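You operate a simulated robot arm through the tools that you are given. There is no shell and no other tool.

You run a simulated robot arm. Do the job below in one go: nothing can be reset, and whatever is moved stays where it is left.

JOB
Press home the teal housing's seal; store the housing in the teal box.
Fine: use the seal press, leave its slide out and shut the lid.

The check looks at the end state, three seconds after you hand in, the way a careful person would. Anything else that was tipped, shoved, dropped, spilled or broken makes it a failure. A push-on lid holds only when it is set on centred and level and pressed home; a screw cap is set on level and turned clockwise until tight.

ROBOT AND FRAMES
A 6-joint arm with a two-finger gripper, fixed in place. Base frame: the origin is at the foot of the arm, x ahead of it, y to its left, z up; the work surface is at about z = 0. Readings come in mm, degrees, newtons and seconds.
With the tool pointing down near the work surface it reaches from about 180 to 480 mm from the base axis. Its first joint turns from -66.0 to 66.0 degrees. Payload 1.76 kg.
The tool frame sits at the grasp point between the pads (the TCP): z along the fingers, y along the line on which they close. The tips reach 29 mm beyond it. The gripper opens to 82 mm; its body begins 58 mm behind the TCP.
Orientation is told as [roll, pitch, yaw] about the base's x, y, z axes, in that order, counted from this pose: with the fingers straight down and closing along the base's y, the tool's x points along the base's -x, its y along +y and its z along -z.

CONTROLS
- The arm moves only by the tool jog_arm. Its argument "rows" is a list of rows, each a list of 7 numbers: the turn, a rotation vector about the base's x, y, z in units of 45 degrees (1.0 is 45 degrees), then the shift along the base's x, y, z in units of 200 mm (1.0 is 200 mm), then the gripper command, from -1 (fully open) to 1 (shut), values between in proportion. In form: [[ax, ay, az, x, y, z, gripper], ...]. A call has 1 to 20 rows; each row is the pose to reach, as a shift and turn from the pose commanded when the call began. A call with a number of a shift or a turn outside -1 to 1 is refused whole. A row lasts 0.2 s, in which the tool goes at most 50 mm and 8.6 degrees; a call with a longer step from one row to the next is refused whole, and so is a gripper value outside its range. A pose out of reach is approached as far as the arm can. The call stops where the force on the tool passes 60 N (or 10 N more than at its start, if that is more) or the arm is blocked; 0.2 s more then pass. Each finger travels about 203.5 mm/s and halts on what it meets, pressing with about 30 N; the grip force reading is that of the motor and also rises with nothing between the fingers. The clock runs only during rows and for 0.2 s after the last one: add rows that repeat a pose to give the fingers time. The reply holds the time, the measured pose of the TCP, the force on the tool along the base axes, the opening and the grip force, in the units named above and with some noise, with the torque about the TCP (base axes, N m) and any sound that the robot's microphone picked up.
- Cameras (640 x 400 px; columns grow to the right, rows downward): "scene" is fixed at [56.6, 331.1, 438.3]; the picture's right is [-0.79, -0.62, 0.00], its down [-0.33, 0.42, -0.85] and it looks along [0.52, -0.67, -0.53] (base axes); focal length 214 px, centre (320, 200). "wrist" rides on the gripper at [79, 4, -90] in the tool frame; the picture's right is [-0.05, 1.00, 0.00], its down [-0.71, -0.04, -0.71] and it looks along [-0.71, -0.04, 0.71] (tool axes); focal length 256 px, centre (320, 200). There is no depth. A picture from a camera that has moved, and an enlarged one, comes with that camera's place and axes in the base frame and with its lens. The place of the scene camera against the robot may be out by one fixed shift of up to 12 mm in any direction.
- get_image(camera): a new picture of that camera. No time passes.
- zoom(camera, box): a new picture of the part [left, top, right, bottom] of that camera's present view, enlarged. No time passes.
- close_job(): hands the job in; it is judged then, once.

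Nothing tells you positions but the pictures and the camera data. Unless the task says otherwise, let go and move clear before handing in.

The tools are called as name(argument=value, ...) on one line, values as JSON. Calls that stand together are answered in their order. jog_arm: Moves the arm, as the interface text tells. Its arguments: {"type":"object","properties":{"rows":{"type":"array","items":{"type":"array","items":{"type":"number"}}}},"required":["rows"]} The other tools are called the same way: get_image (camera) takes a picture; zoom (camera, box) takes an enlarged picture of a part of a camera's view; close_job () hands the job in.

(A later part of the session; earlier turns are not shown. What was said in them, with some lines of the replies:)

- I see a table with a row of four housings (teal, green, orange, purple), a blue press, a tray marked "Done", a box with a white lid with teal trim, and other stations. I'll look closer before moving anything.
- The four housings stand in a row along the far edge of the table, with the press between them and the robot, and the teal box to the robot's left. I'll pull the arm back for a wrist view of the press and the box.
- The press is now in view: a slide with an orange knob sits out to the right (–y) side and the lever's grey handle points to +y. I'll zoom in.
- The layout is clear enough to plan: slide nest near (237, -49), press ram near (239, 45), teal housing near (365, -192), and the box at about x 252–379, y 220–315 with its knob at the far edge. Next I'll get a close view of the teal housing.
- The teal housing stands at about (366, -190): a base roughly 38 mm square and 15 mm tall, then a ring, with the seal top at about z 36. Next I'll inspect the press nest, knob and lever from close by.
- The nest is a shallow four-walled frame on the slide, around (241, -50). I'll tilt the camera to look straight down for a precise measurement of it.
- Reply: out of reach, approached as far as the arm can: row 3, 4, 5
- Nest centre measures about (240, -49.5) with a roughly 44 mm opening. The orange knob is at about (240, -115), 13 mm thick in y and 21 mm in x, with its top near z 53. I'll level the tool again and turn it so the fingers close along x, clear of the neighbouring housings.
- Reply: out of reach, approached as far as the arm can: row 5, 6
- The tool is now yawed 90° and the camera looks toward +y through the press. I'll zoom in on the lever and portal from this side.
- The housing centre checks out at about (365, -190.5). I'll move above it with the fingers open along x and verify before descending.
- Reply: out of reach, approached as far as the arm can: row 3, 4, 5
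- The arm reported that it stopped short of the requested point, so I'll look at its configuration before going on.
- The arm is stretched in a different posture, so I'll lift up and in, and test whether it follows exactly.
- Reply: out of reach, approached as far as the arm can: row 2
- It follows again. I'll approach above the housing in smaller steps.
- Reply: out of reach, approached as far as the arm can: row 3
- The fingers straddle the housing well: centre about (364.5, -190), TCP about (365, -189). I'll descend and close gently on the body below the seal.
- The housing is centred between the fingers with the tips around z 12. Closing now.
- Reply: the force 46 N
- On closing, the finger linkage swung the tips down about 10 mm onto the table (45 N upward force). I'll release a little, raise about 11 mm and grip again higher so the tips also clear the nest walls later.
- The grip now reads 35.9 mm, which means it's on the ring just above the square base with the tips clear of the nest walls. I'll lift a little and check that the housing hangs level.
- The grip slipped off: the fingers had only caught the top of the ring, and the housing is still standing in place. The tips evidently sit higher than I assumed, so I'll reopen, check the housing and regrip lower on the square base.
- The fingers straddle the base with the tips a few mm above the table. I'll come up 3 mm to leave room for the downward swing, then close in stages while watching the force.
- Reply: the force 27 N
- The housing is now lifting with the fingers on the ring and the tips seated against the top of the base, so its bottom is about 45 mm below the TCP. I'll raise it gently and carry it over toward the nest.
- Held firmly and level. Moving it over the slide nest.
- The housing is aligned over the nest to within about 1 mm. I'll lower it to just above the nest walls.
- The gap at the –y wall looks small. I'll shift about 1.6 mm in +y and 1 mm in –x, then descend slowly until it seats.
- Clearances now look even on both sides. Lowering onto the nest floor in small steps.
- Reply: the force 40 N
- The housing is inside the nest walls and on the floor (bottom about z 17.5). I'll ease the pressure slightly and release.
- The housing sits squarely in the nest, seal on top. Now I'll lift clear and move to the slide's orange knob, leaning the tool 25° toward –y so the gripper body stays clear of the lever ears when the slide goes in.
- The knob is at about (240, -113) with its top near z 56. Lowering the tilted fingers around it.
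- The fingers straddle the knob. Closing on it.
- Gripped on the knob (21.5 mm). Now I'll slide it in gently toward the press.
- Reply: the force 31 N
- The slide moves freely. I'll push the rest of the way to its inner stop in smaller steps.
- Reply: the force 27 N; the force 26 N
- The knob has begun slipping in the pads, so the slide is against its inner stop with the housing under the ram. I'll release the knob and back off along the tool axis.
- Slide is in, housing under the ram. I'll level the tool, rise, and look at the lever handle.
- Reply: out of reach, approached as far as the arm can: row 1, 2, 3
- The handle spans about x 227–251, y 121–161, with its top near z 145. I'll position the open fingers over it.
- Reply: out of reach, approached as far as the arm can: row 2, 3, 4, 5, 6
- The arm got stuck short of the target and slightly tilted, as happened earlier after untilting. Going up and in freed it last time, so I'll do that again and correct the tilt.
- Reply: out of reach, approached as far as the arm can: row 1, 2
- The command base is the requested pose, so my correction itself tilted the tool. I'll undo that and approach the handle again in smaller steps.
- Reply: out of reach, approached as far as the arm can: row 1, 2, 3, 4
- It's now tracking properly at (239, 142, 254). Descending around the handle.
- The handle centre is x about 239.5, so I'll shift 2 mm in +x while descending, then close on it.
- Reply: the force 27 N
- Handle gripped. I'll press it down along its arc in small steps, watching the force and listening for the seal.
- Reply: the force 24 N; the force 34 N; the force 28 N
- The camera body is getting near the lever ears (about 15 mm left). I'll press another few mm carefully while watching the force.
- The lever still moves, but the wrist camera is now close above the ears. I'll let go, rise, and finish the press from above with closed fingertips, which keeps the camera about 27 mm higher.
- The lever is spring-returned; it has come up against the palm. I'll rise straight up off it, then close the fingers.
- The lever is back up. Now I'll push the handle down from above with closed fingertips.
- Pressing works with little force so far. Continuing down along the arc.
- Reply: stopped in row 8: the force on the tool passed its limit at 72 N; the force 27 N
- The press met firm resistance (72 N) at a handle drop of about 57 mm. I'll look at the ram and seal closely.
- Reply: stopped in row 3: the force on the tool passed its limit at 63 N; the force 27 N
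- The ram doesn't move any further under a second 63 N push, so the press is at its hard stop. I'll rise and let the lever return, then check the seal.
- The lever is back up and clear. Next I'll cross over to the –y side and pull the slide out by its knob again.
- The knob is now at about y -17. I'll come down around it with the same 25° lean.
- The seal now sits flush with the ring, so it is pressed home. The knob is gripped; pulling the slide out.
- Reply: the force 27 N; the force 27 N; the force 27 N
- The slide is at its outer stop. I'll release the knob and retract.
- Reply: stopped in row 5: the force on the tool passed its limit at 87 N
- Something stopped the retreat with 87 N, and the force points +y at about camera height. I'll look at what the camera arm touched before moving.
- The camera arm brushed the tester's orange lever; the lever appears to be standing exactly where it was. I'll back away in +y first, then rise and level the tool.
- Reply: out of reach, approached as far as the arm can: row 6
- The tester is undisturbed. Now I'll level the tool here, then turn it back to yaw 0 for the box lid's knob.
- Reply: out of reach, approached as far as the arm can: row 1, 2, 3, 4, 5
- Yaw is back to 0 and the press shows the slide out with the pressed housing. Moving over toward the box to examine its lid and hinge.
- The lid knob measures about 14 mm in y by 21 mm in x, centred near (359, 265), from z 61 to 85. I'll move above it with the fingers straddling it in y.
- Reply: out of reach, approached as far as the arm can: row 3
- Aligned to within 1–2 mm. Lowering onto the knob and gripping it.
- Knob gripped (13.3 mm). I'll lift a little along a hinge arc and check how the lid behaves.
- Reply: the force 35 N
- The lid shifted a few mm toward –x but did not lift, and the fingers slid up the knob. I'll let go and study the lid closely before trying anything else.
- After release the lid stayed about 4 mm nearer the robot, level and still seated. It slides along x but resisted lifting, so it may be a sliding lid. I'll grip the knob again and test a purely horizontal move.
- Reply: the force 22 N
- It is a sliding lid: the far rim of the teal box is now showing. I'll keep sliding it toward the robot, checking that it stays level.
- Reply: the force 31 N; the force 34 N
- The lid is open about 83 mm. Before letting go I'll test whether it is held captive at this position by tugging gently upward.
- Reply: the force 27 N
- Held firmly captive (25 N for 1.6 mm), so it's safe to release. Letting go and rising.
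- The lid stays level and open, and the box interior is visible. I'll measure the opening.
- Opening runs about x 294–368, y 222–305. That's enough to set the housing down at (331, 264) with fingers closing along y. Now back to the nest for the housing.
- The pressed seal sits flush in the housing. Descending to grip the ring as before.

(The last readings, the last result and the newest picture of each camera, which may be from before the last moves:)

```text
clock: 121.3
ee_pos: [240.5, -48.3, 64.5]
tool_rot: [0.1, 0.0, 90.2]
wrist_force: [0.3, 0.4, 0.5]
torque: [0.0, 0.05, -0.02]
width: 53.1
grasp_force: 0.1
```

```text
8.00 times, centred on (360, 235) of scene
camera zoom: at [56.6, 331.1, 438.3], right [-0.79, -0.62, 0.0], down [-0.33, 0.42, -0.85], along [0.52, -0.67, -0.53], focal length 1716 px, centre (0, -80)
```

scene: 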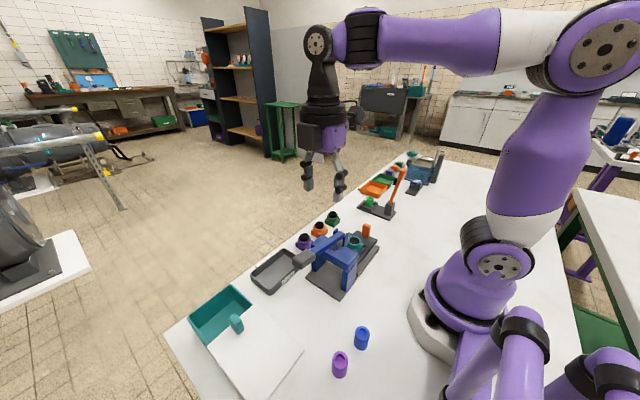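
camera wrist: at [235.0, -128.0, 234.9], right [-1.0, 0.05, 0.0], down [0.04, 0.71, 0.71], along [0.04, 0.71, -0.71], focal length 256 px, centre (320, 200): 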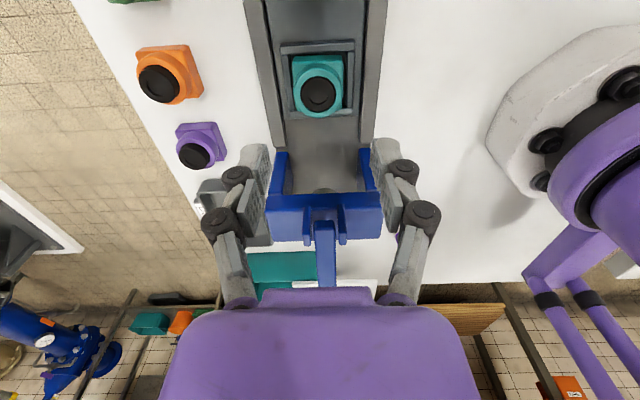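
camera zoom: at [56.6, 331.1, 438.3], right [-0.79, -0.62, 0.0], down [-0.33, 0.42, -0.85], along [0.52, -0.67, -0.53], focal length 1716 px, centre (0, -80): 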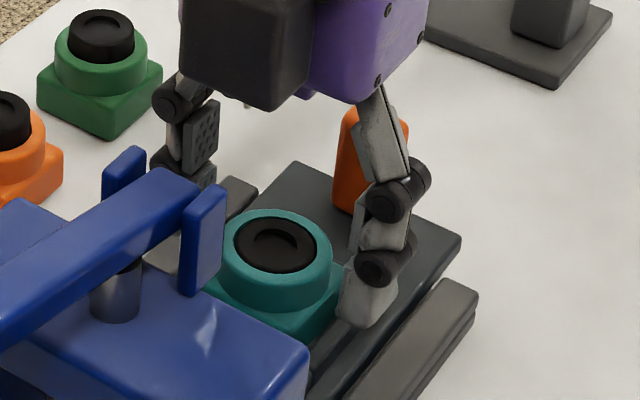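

jog_arm(rows=[[0, 0, 0, 0, 0, -0.008, -0.3], [0, 0, 0, 0, 0, -0.008, -0.05], [0, 0, 0, 0, 0, -0.008, 0.05], [0, 0, 0, 0, 0, -0.008, 0.3], [0, 0, 0, 0, 0, -0.008, 1], [0, 0, 0, 0, 0, -0.008, 1]])

zoom(camera="wrist", box=[230, 60, 410, 190])

```text
clock: 122.7
ee_pos: [240.4, -48.8, 63.8]
tool_rot: [0.1, -0.1, 90.1]
wrist_force: [-1.5, 0.9, 6.5]
torque: [0.03, 0.02, 0.02]
width: 36.0
grasp_force: 30.4
```

```text
3.08 times, centred on (320, 125) of wrist
camera zoom: at [236.0, -128.0, 153.6], right [-1.0, 0.05, 0.0], down [0.04, 0.71, 0.71], along [0.04, 0.71, -0.71], focal length 788 px, centre (320, 431)
```

zoom: 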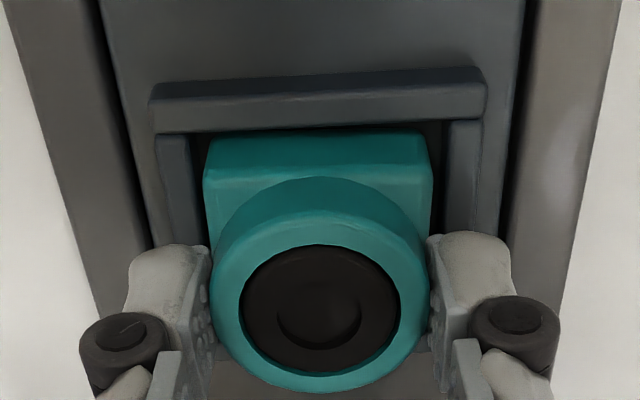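

Gripped on the ring (36.0 mm). Lifting out of the nest gently.

jog_arm(rows=[[0, 0, 0, 0, 0, 0.01, 1], [0, 0, 0, 0, 0, 0.03, 1], [0, 0, 0, 0, 0, 0.06, 1], [0, 0, 0, 0, 0, 0.12, 1], [0, 0, 0, 0, 0, 0.2, 1], [0, 0, 0, 0, 0, 0.3, 1], [0, 0, 0, 0, 0, 0.4, 1], [0, 0, 0, 0, 0, 0.4, 1]])

get_image(camera="wrist")

zoom(camera="scene", box=[310, 170, 400, 280])

```text
clock: 124.5
ee_pos: [241.1, -48.7, 143.5]
tool_rot: [0.1, 0.0, 90.1]
wrist_force: [0.0, 0.1, -1.4]
torque: [0.03, -0.01, 0.0]
width: 36.1
grasp_force: 29.7
```

```text
taken
camera wrist: at [236.3, -127.7, 234.5], right [-1.0, 0.05, 0.0], down [0.04, 0.71, 0.71], along [0.04, 0.71, -0.71], focal length 256 px, centre (320, 200)
```

wrist: 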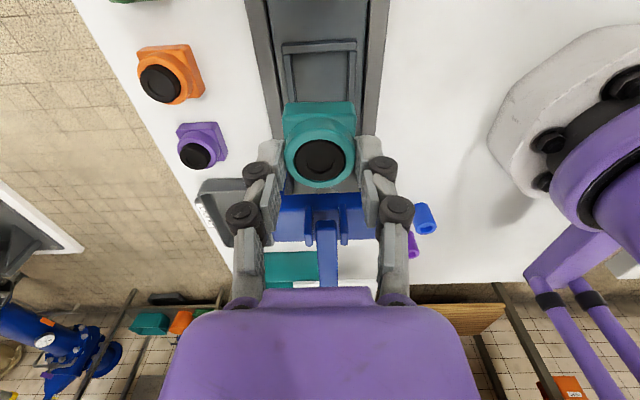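

```text
3.64 times, centred on (355, 225) of scene
camera zoom: at [56.6, 331.1, 438.3], right [-0.79, -0.62, 0.0], down [-0.33, 0.42, -0.85], along [0.52, -0.67, -0.53], focal length 780 px, centre (193, 109)
```

zoom: 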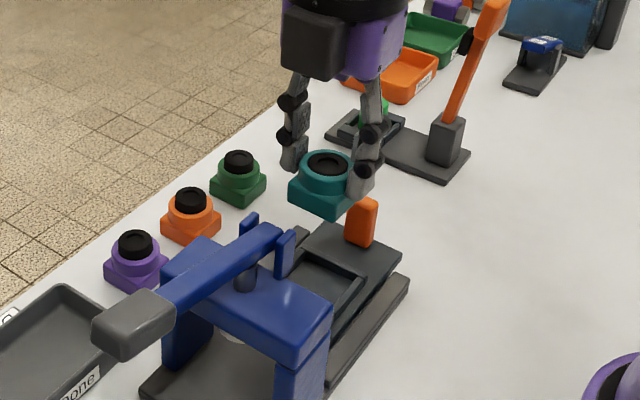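

Held securely. Now up and over toward the box, retracing the path that worked, then turning back to yaw 0.

jog_arm(rows=[[0, 0, 0, 0, 0, 0.1, 1], [0, 0, 0, 0, 0, 0.22, 1], [0, 0, 0, 0, 0, 0.34, 1], [0, 0, 0, 0, 0, 0.46, 1], [0, 0, 0, 0, 0.05, 0.555, 1], [0, 0, 0, 0.02, 0.15, 0.555, 1], [0, 0, 0, 0.04, 0.26, 0.555, 1], [0, 0, 0, 0.06, 0.37, 0.555, 1], [0, 0, 0, 0.08, 0.48, 0.555, 1], [0, 0, 0, 0.085, 0.57, 0.555, 1], [0, 0, 0, 0.085, 0.57, 0.555, 1]])

jog_arm(rows=[[0, 0, -0.14, 0, 0, 0, 1], [0, 0, -0.28, 0, 0, 0, 1], [0, 0, -0.42, 0, 0, 0, 1], [0, 0, -0.56, 0, 0, 0, 1], [0, 0, -0.7, 0, 0, 0, 1], [0, 0, -0.85, 0, 0, 0, 1], [0, 0, -1.0, 0, 0, 0, 1]])

jog_arm(rows=[[0, 0, -0.14, 0, 0, 0, 1], [0, 0, -0.28, 0, 0, 0, 1], [0, 0, -0.42, 0, 0, 0, 1], [0, 0, -0.56, 0, 0, 0, 1], [0, 0, -0.7, 0, 0, 0, 1], [0, 0, -0.85, 0, 0, 0, 1], [0, 0, -1.0, 0, 0, 0, 1]])

get_image(camera="wrist")

get_image(camera="scene")

```text
clock: 126.9
ee_pos: [257.6, 65.2, 253.2]
tool_rot: [0.0, 0.0, 89.9]
wrist_force: [-0.1, 0.0, -1.3]
torque: [-0.01, 0.0, 0.0]
width: 35.8
grasp_force: 30.1
```

```text
clock: 128.5
ee_pos: [257.5, 65.5, 253.9]
tool_rot: [0.0, 0.0, 44.9]
wrist_force: [0.4, 0.3, -0.8]
torque: [0.01, -0.04, 0.0]
width: 36.2
grasp_force: 30.1
```

```text
clock: 130.1
ee_pos: [259.1, 64.7, 254.9]
tool_rot: [0.1, -0.1, 0.0]
wrist_force: [0.5, 0.4, -3.0]
torque: [0.02, 0.0, 0.01]
width: 35.9
grasp_force: 29.6
```

```text
taken
camera wrist: at [177.6, 69.3, 344.3], right [0.05, 1.0, 0.0], down [0.71, -0.04, 0.71], along [0.71, -0.04, -0.71], focal length 256 px, centre (320, 200)
```

wrist: 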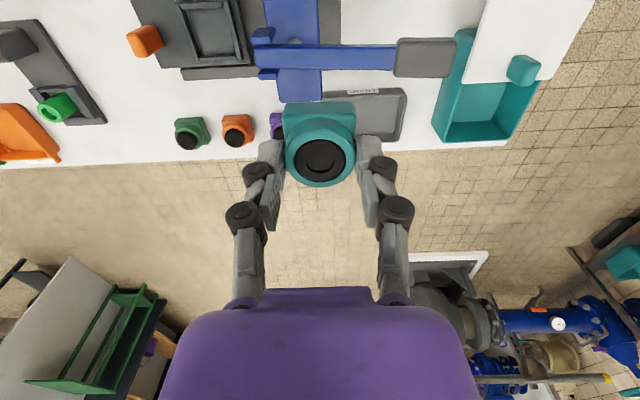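

```text
taken
```

scene: 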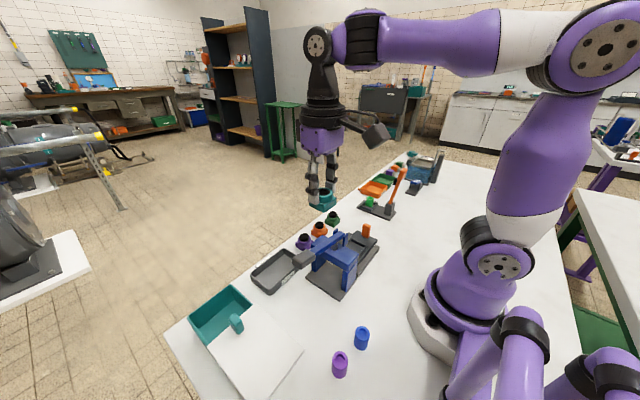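

The housing is steady at yaw 0. Carrying it over to the box opening.

jog_arm(rows=[[0, 0, 0, 0.03, 0.1, 0, 1], [0, 0, 0, 0.07, 0.2, 0, 1], [0, 0, 0, 0.11, 0.3, 0, 1], [0, 0, 0, 0.15, 0.4, 0, 1], [0, 0, 0, 0.19, 0.5, 0, 1], [0, 0, 0, 0.23, 0.6, 0, 1], [0, 0, 0, 0.27, 0.7, 0, 1], [0, 0, 0, 0.31, 0.8, 0, 1], [0, 0, 0, 0.34, 0.9, -0.05, 1], [0, 0, 0, 0.37, 0.995, -0.15, 1], [0, 0, 0, 0.37, 0.995, -0.27, 1], [0, 0, 0, 0.37, 0.995, -0.4, 1], [0, 0, 0, 0.37, 0.995, -0.5, 1], [0, 0, 0, 0.37, 0.995, -0.5, 1]])

get_image(camera="wrist")

zoom(camera="wrist", box=[220, 30, 420, 200])

zoom(camera="scene", box=[155, 220, 315, 390])

```text
clock: 133.1
ee_pos: [332.1, 264.4, 153.3]
tool_rot: [0.0, 0.1, 0.1]
wrist_force: [0.3, 0.3, -1.5]
torque: [0.02, -0.01, 0.01]
width: 36.1
grasp_force: 30.1
```

```text
taken
camera wrist: at [251.3, 268.3, 243.4], right [0.05, 1.0, 0.0], down [0.71, -0.04, 0.71], along [0.71, -0.04, -0.71], focal length 256 px, centre (320, 200)
```

wrist: 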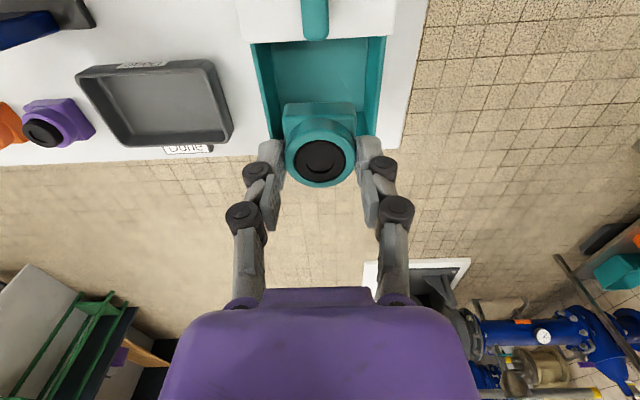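

```text
2.35 times, centred on (320, 115) of wrist
camera zoom: at [251.3, 268.3, 243.4], right [0.05, 1.0, 0.0], down [0.71, -0.04, 0.71], along [0.71, -0.04, -0.71], focal length 602 px, centre (320, 400)
```

zoom: 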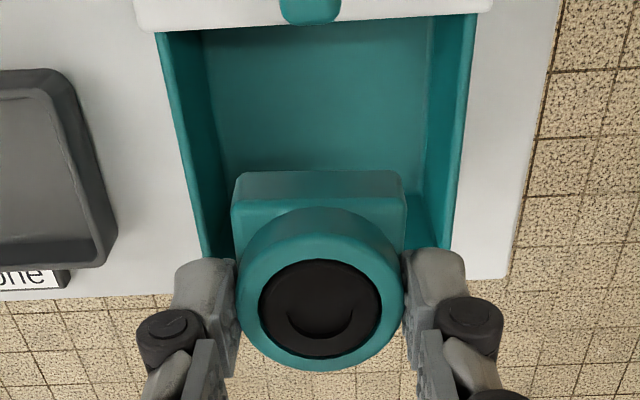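

```text
2.35 times, centred on (235, 305) of scene
camera zoom: at [56.6, 331.1, 438.3], right [-0.79, -0.62, 0.0], down [-0.33, 0.42, -0.85], along [0.52, -0.67, -0.53], focal length 505 px, centre (520, -47)
```

zoom: 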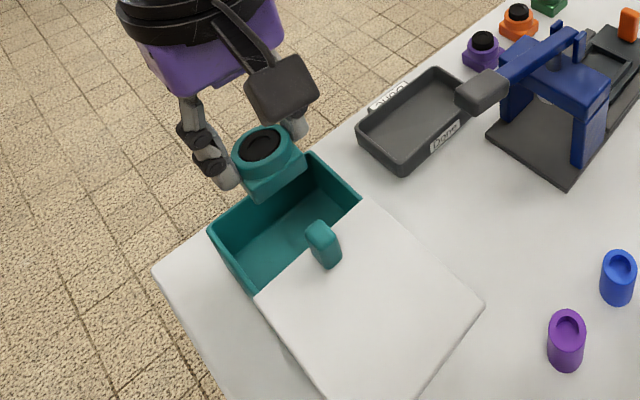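

Centred over the opening (TCP about (331, 264)). Lowering into the box.

jog_arm(rows=[[0, 0, 0, 0, 0, -0.08, 1], [0, 0, 0, 0, 0, -0.16, 1], [0, 0, 0, 0, 0, -0.24, 1], [0, 0, 0, 0, 0, -0.32, 1], [0, 0, 0, 0, 0, -0.39, 1], [0, 0, 0, 0, 0, -0.45, 1], [0, 0, 0, 0, 0, -0.45, 1]])

zoom(camera="wrist", box=[220, 60, 420, 230])

zoom(camera="scene", box=[165, 240, 285, 360])

```text
clock: 134.7
ee_pos: [330.2, 264.3, 64.5]
tool_rot: [0.1, 0.1, 0.1]
wrist_force: [-0.2, 0.2, -1.1]
torque: [-0.05, -0.02, -0.01]
width: 35.8
grasp_force: 29.9
```

```text
2.35 times, centred on (320, 145) of wrist
camera zoom: at [249.8, 268.0, 154.1], right [0.05, 1.0, 0.0], down [0.71, -0.04, 0.71], along [0.71, -0.04, -0.71], focal length 602 px, centre (320, 329)
```

zoom: 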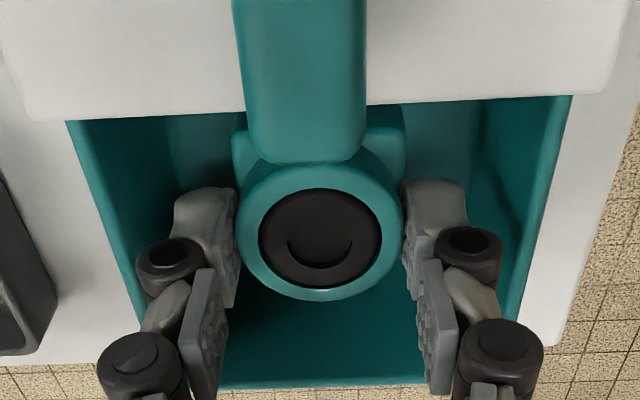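

```text
3.33 times, centred on (225, 300) of scene
camera zoom: at [56.6, 331.1, 438.3], right [-0.79, -0.62, 0.0], down [-0.33, 0.42, -0.85], along [0.52, -0.67, -0.53], focal length 715 px, centre (637, -133)
```

zoom: 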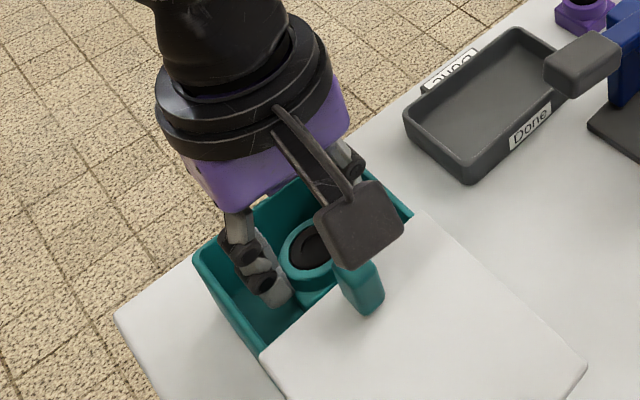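

Good clearance on all sides. Continuing slowly to the floor.

jog_arm(rows=[[0, 0, 0, 0, 0, -0.02, 1], [0, 0, 0, 0, 0, -0.04, 1], [0, 0, 0, 0, 0, -0.05, 1], [0, 0, 0, 0, 0, -0.057, 1], [0, 0, 0, 0, 0, -0.063, 1], [0, 0, 0, 0, 0, -0.063, 1]])

```text
clock: 136.1
ee_pos: [330.8, 262.7, 50.8]
tool_rot: [0.1, -0.1, 0.2]
wrist_force: [0.0, 0.4, -1.3]
torque: [-0.03, 0.03, 0.01]
width: 36.0
grasp_force: 30.1
```

jog_arm(rows=[[0, 0, 0, 0, 0, -0.004, 1], [0, 0, 0, 0, 0, -0.008, 1], [0, 0, 0, 0, 0, -0.012, 1], [0, 0, 0, 0, 0, -0.012, 1]])

```text
clock: 137.1
ee_pos: [331.4, 264.2, 49.1]
tool_rot: [0.1, -0.1, 0.1]
wrist_force: [-5.2, -4.5, 13.8]
torque: [-0.18, 0.24, -0.02]
width: 36.1
grasp_force: 30.1
```

The housing has touched the box floor (14 N). Opening just enough to release, then rising straight up.

jog_arm(rows=[[0, 0, 0, 0, 0, 0.001, 0.05], [0, 0, 0, 0, 0, 0.002, -0.04], [0, 0, 0, 0, 0, 0.002, -0.07], [0, 0, 0, 0, 0, 0.002, -0.07]])

zoom(camera="wrist", box=[220, 60, 420, 230])

zoom(camera="scene", box=[165, 240, 285, 360])

```text
clock: 138.1
ee_pos: [331.9, 262.6, 50.0]
tool_rot: [0.0, 0.0, 0.2]
wrist_force: [0.2, 0.4, -0.4]
torque: [0.02, 0.03, 0.01]
width: 43.9
grasp_force: 0.0
```

```text
2.35 times, centred on (320, 145) of wrist
camera zoom: at [251.3, 268.2, 139.9], right [0.05, 1.0, 0.0], down [0.71, -0.04, 0.71], along [0.71, -0.04, -0.71], focal length 602 px, centre (320, 329)
```

zoom: 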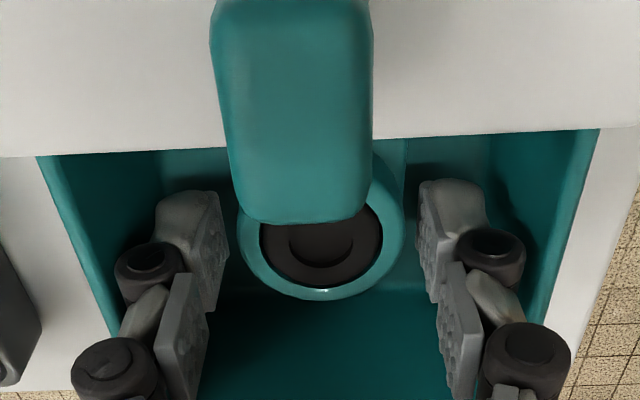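

```text
3.33 times, centred on (225, 300) of scene
camera zoom: at [56.6, 331.1, 438.3], right [-0.79, -0.62, 0.0], down [-0.33, 0.42, -0.85], along [0.52, -0.67, -0.53], focal length 715 px, centre (637, -133)
```

zoom: 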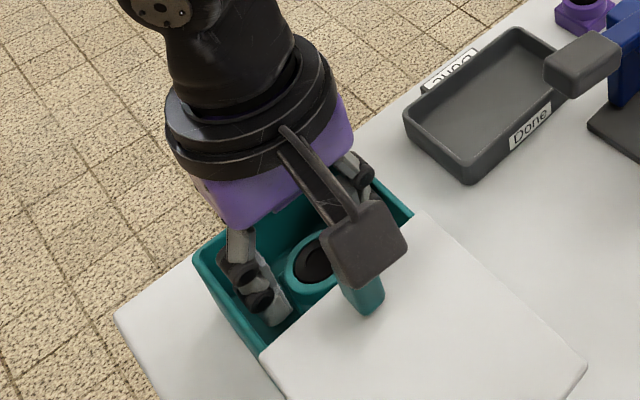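

jog_arm(rows=[[0, 0, 0, 0, 0, 0.02, -0.07], [0, 0, 0, 0, 0, 0.06, -0.07], [0, 0, 0, 0, 0, 0.14, -0.07], [0, 0, 0, 0, 0, 0.25, -0.07], [0, 0, 0, 0, 0, 0.4, -0.07], [0, 0, 0, 0, 0, 0.55, -0.3], [0, 0, 0, -0.1, 0, 0.7, -0.3]])

get_image(camera="wrist")

zoom(camera="wrist", box=[240, 20, 400, 140])

zoom(camera="scene", box=[165, 260, 305, 390])

```text
clock: 139.7
ee_pos: [311.5, 263.2, 189.1]
tool_rot: [0.3, 0.0, 0.0]
wrist_force: [0.1, 0.7, 0.2]
torque: [-0.02, 0.02, -0.02]
width: 53.4
grasp_force: 0.1
```

```text
taken
camera wrist: at [231.3, 267.5, 280.1], right [0.05, 1.0, 0.0], down [0.71, -0.04, 0.71], along [0.71, -0.04, -0.71], focal length 256 px, centre (320, 200)
```

wrist: 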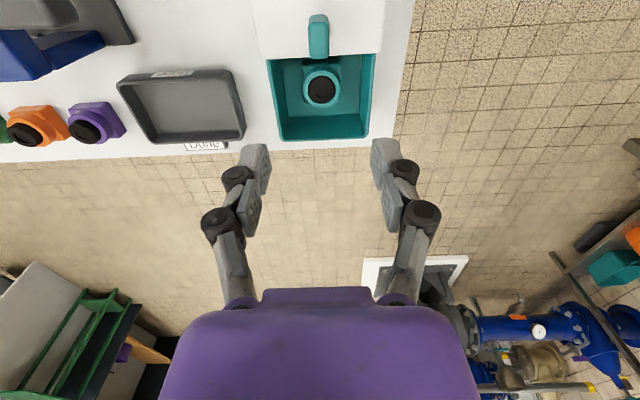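

```text
3.33 times, centred on (320, 80) of wrist
camera zoom: at [231.3, 267.5, 280.1], right [0.05, 1.0, 0.0], down [0.71, -0.04, 0.71], along [0.71, -0.04, -0.71], focal length 853 px, centre (320, 600)
```

zoom: 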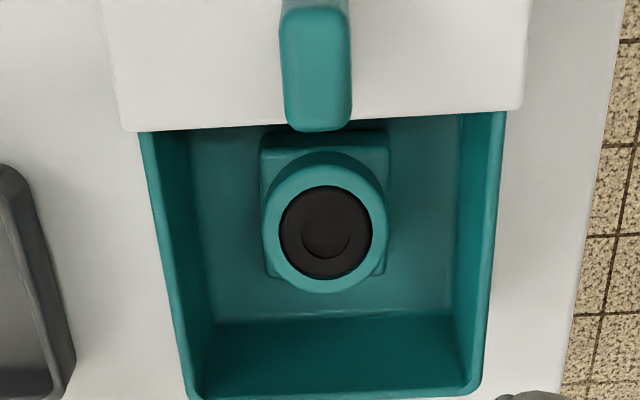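

```text
3.08 times, centred on (235, 325) of scene
camera zoom: at [56.7, 331.1, 438.3], right [-0.79, -0.62, 0.0], down [-0.33, 0.42, -0.85], along [0.52, -0.67, -0.53], focal length 660 px, centre (582, -185)
```

zoom: 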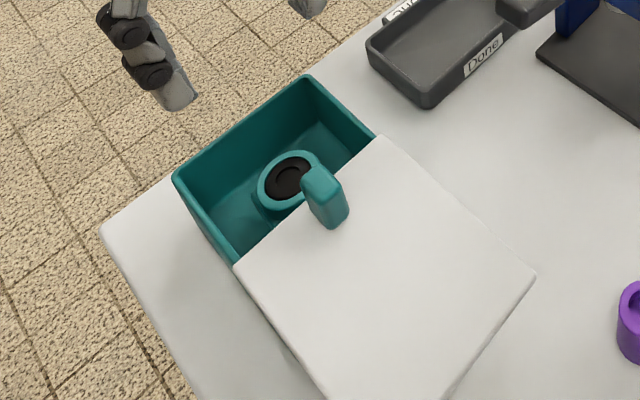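

The housing sits upright in the box with its seal home. Now I'll grip the lid knob again (near x 277) and slide it shut.

jog_arm(rows=[[0, 0, 0, -0.1, 0.003, 0, -0.3], [0, 0, 0, -0.169, 0.005, -0.05, -0.3], [0, 0, 0, -0.169, 0.005, -0.15, -0.3], [0, 0, 0, -0.169, 0.005, -0.27, -0.3], [0, 0, 0, -0.169, 0.005, -0.38, -0.3], [0, 0, 0, -0.169, 0.005, -0.475, -0.3], [0, 0, 0, -0.169, 0.005, -0.475, -0.3]])

zoom(camera="wrist", box=[240, 80, 400, 200])

zoom(camera="scene", box=[165, 260, 305, 390])

```text
clock: 141.3
ee_pos: [278.3, 265.1, 94.8]
tool_rot: [0.1, -0.1, 0.1]
wrist_force: [-0.3, -0.9, -0.1]
torque: [0.05, 0.05, 0.01]
width: 53.1
grasp_force: 0.0
```

```text
3.33 times, centred on (320, 140) of wrist
camera zoom: at [198.3, 268.7, 184.6], right [0.05, 1.0, 0.0], down [0.71, -0.04, 0.71], along [0.71, -0.04, -0.71], focal length 853 px, centre (320, 400)
```

zoom: 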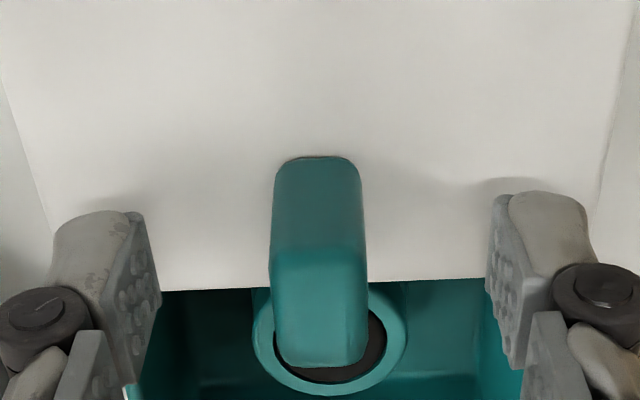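

```text
3.08 times, centred on (235, 325) of scene
camera zoom: at [56.6, 331.1, 438.3], right [-0.79, -0.62, 0.0], down [-0.33, 0.42, -0.85], along [0.52, -0.67, -0.53], focal length 660 px, centre (582, -185)
```

zoom: 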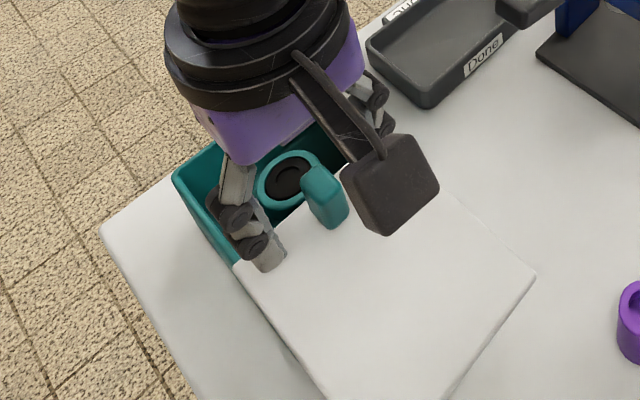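

jog_arm(rows=[[0, 0, 0, 0, -0.004, -0.004, -0.3], [0, 0, 0, 0, -0.004, -0.004, 0.2], [0, 0, 0, 0, -0.004, -0.004, 1], [0, 0, 0, 0, -0.004, -0.004, 1], [0, 0, 0, 0.01, -0.004, -0.004, 1], [0, 0, 0, 0.03, -0.004, -0.004, 1], [0, 0, 0, 0.055, -0.004, -0.004, 1], [0, 0, 0, 0.08, -0.004, -0.004, 1], [0, 0, 0, 0.105, -0.004, -0.004, 1], [0, 0, 0, 0.13, -0.004, -0.004, 1], [0, 0, 0, 0.155, -0.004, -0.004, 1], [0, 0, 0, 0.18, -0.004, -0.004, 1], [0, 0, 0, 0.205, -0.004, -0.004, 1], [0, 0, 0, 0.23, -0.004, -0.004, 1], [0, 0, 0, 0.255, -0.004, -0.004, 1], [0, 0, 0, 0.28, -0.004, -0.004, 1], [0, 0, 0, 0.305, -0.004, -0.004, 1], [0, 0, 0, 0.325, -0.004, -0.004, 1]])

get_image(camera="wrist")

zoom(camera="scene", box=[155, 250, 315, 390])

```text
clock: 145.1
ee_pos: [342.6, 264.9, 94.5]
tool_rot: [0.1, -0.2, 0.1]
wrist_force: [0.0, 12.7, 6.2]
torque: [0.34, 0.62, -0.05]
width: 13.7
grasp_force: 36.5
```

```text
taken
camera wrist: at [262.3, 268.6, 184.1], right [0.05, 1.0, 0.0], down [0.71, -0.04, 0.71], along [0.71, -0.03, -0.71], focal length 256 px, centre (320, 200)
```

wrist: 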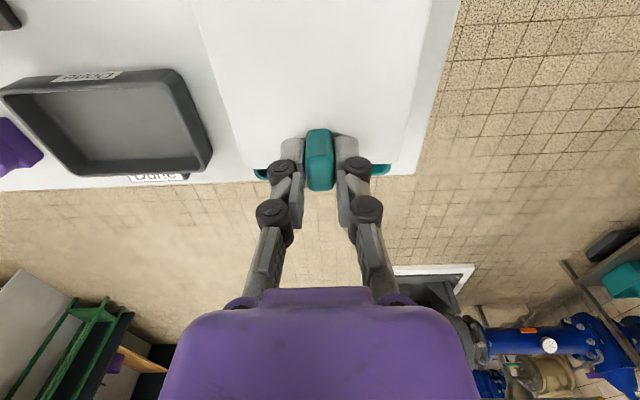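

```text
2.86 times, centred on (235, 320) of scene
camera zoom: at [56.6, 331.0, 438.3], right [-0.79, -0.62, 0.0], down [-0.33, 0.42, -0.85], along [0.52, -0.67, -0.53], focal length 613 px, centre (563, -143)
```

zoom: 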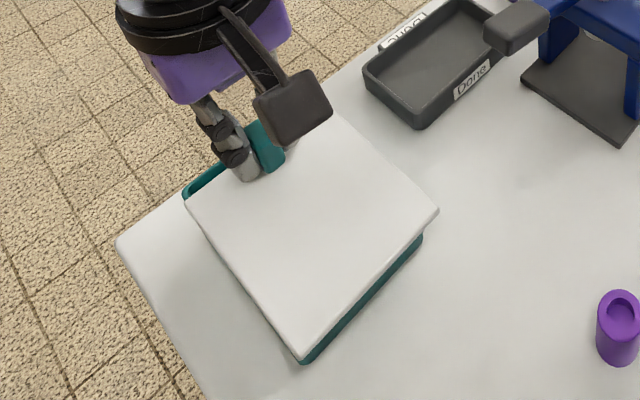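

jog_arm(rows=[[0, 0, 0, 0.02, 0, 0, 1], [0, 0, 0, 0.04, 0, 0, 1], [0, 0, 0, 0.06, 0, 0, 1], [0, 0, 0, 0.075, 0, 0, 1], [0, 0, 0, 0.085, 0, 0, 1], [0, 0, 0, 0.085, 0, 0, 1]])

zoom(camera="wrist", box=[220, 40, 420, 190])

zoom(camera="scene", box=[155, 270, 315, 390])

```text
clock: 146.5
ee_pos: [359.4, 265.8, 93.3]
tool_rot: [0.2, -0.2, 0.1]
wrist_force: [-0.6, 29.8, 4.8]
torque: [0.77, 0.66, -0.07]
width: 13.3
grasp_force: 36.1
```

```text
2.67 times, centred on (320, 115) of wrist
camera zoom: at [278.8, 268.3, 183.9], right [0.05, 1.0, 0.0], down [0.7, -0.04, 0.71], along [0.71, -0.03, -0.71], focal length 683 px, centre (320, 427)
```

zoom: 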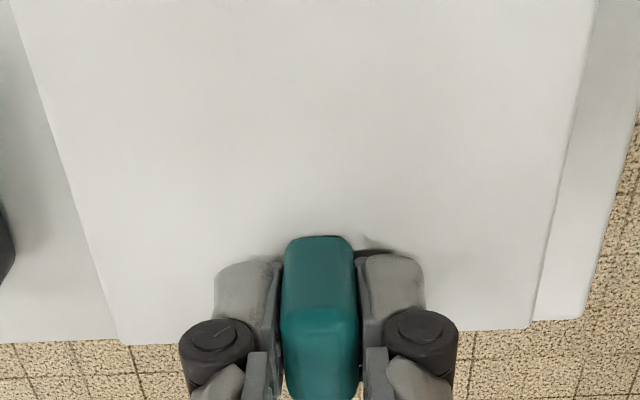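

```text
3.33 times, centred on (235, 330) of scene
camera zoom: at [56.6, 331.1, 438.3], right [-0.79, -0.62, 0.0], down [-0.33, 0.42, -0.85], along [0.52, -0.67, -0.53], focal length 715 px, centre (603, -233)
```

zoom: 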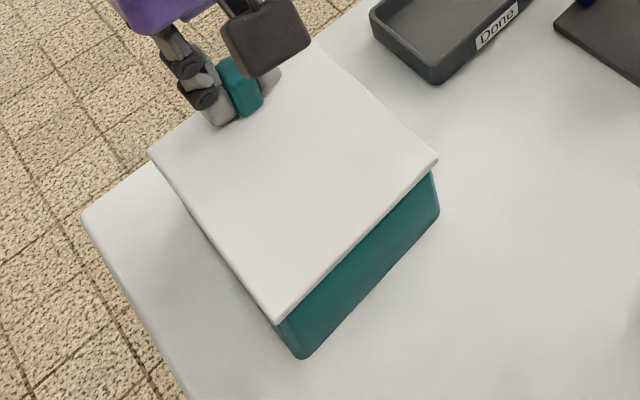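

Nearly shut, with a mm or two to go. Pushing on gently to the stop.

jog_arm(rows=[[0, 0, 0, 0.005, 0.002, 0, 1], [0, 0, 0, 0.01, 0.003, 0, 1], [0, 0, 0, 0.015, 0.003, 0, 1], [0, 0, 0, 0.02, 0.003, 0, 1], [0, 0, 0, 0.02, 0.003, 0, 1]])

zoom(camera="scene", box=[155, 270, 315, 390])

zoom(camera="wrist", box=[220, 40, 420, 190])

```text
clock: 147.7
ee_pos: [362.5, 264.5, 93.5]
tool_rot: [-0.1, 0.3, 0.2]
wrist_force: [-25.8, 18.4, 6.1]
torque: [0.44, 0.76, 0.0]
width: 13.6
grasp_force: 36.0
```

```text
3.33 times, centred on (235, 330) of scene
camera zoom: at [56.6, 331.0, 438.3], right [-0.79, -0.62, 0.0], down [-0.33, 0.42, -0.85], along [0.52, -0.67, -0.53], focal length 715 px, centre (603, -233)
```

zoom: 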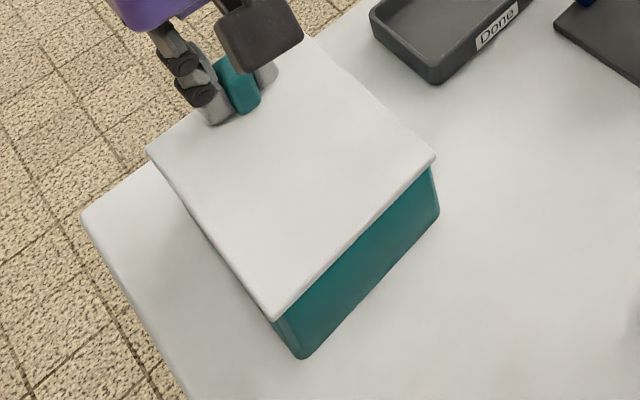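

```text
2.67 times, centred on (320, 115) of wrist
camera zoom: at [282.5, 268.8, 184.0], right [0.05, 1.0, 0.0], down [0.71, -0.04, 0.7], along [0.7, -0.04, -0.71], focal length 683 px, centre (320, 427)
```

zoom: 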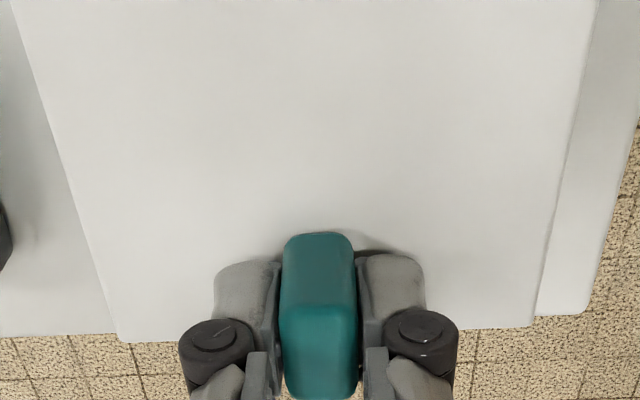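

The lid has met its closed stop (26 N) and lines up with its original shut position. Releasing and moving clear.

jog_arm(rows=[[0, 0, 0, -0.003, 0, 0, 0.5], [0, 0, 0, -0.003, 0, 0, -0.2], [0, 0, 0, -0.003, 0, 0, -0.3], [0, 0, 0, -0.003, 0, 0.08, -0.3], [0, 0, 0, -0.003, 0, 0.25, -0.3], [0, 0, 0, -0.003, 0, 0.45, -0.3], [0, 0, 0, -0.05, -0.05, 0.65, -0.3], [0, 0, 0, -0.15, -0.1, 0.8, -0.3], [0, 0, 0, -0.3, -0.2, 0.85, -0.3]])

get_image(camera="scene")

zoom(camera="scene", box=[155, 270, 315, 390])

get_image(camera="wrist")

```text
clock: 149.7
ee_pos: [304.0, 226.3, 265.4]
tool_rot: [0.1, 0.0, 0.1]
wrist_force: [0.2, -1.0, -0.1]
torque: [0.02, 0.0, 0.03]
width: 53.4
grasp_force: 0.0
```

```text
taken
```

scene: 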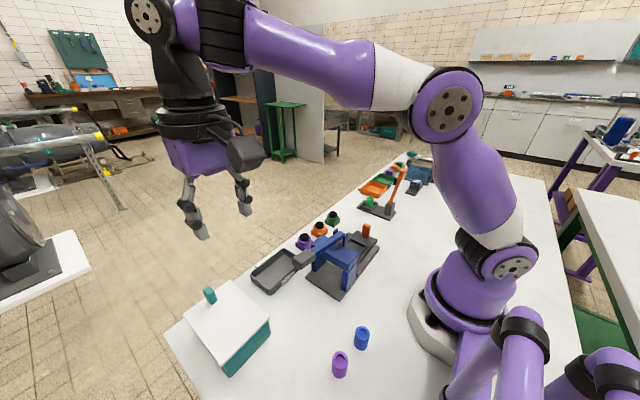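

```text
3.33 times, centred on (235, 330) of scene
camera zoom: at [56.7, 331.1, 438.3], right [-0.79, -0.62, 0.0], down [-0.33, 0.42, -0.85], along [0.52, -0.67, -0.53], focal length 715 px, centre (603, -233)
```

zoom: 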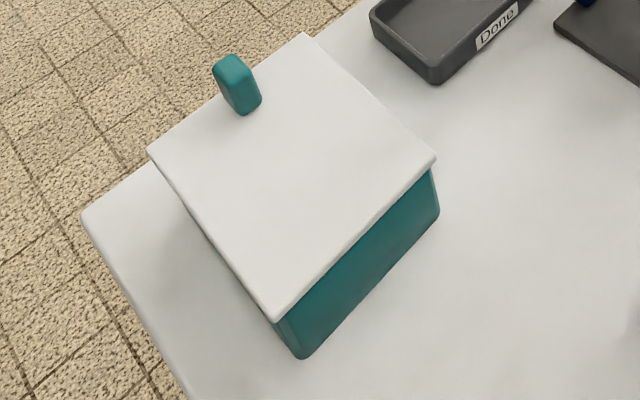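

```text
taken
camera wrist: at [223.8, 228.9, 355.9], right [0.05, 1.0, 0.0], down [0.7, -0.04, 0.71], along [0.71, -0.04, -0.71], focal length 256 px, centre (320, 200)
```

wrist: 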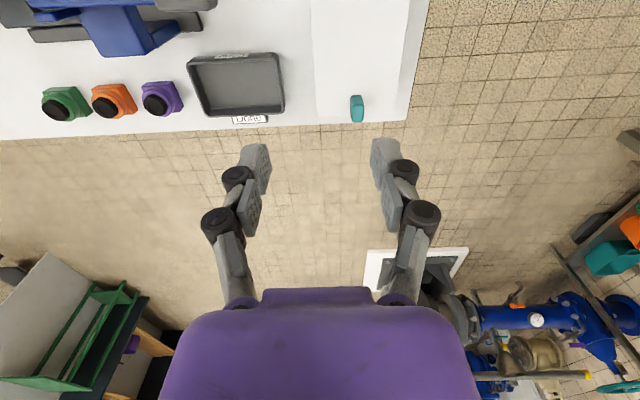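

The lid is back in exactly its original shut position. I'll check the press and the tester against the first picture before handing in.

zoom(camera="scene", box=[280, 140, 460, 300])

zoom(camera="scene", box=[280, 190, 400, 300])

```text
2.50 times, centred on (370, 220) of scene
camera zoom: at [56.7, 331.1, 438.3], right [-0.79, -0.62, 0.0], down [-0.33, 0.42, -0.85], along [0.52, -0.67, -0.53], focal length 536 px, centre (195, 150)
```

zoom: 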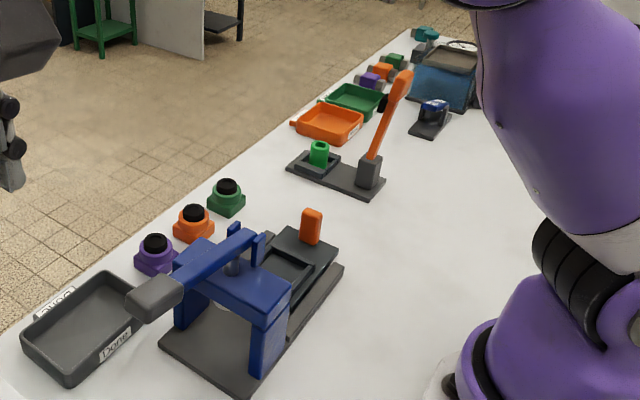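

```text
3.64 times, centred on (340, 245) of scene
camera zoom: at [56.7, 331.1, 438.3], right [-0.79, -0.62, 0.0], down [-0.33, 0.42, -0.85], along [0.52, -0.67, -0.53], focal length 780 px, centre (247, 36)
```

zoom: 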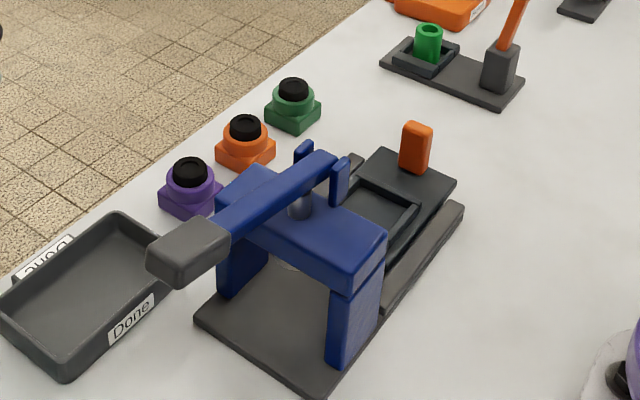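

Everything matches the first picture apart from the work itself. The slide is out and empty, the lever is up, the tester and the other housings are where they were, and the lid is shut. The teal housing is in the box with its seal home and the arm is clear, so I'm handing in.

close_job()

```text
The job is handed in.
```

The teal housing's seal is pressed home and the housing is upright in the teal box with the lid shut. The job is handed in; I haven't seen the check's result.

- **Seal:** I pressed it in the seal press until the ram stopped moving under a second 63 N push. Pictures afterwards showed the seal flush with the housing's ring.
- **Press:** the slide is pulled out to its outer stop and empty, and the lever is back up.
- **Box:** the lid turned out to slide rather than lift. I slid it shut to its stop, and it lines up with where it started.
- **Bump:** while backing off from the slide knob, the wrist camera touched something, most likely the orange lever of the fixture next to the press. The contact reached 87 N. Pictures before and after show that fixture and its green part unmoved.
- **First grips:** my first grip on the housing pressed against the table with 45 N, and the second slipped off. The housing stayed upright both times, and the third grip held.

The other housings, the trays and the loose blue and purple parts look unmoved, and the arm is clear of everything.
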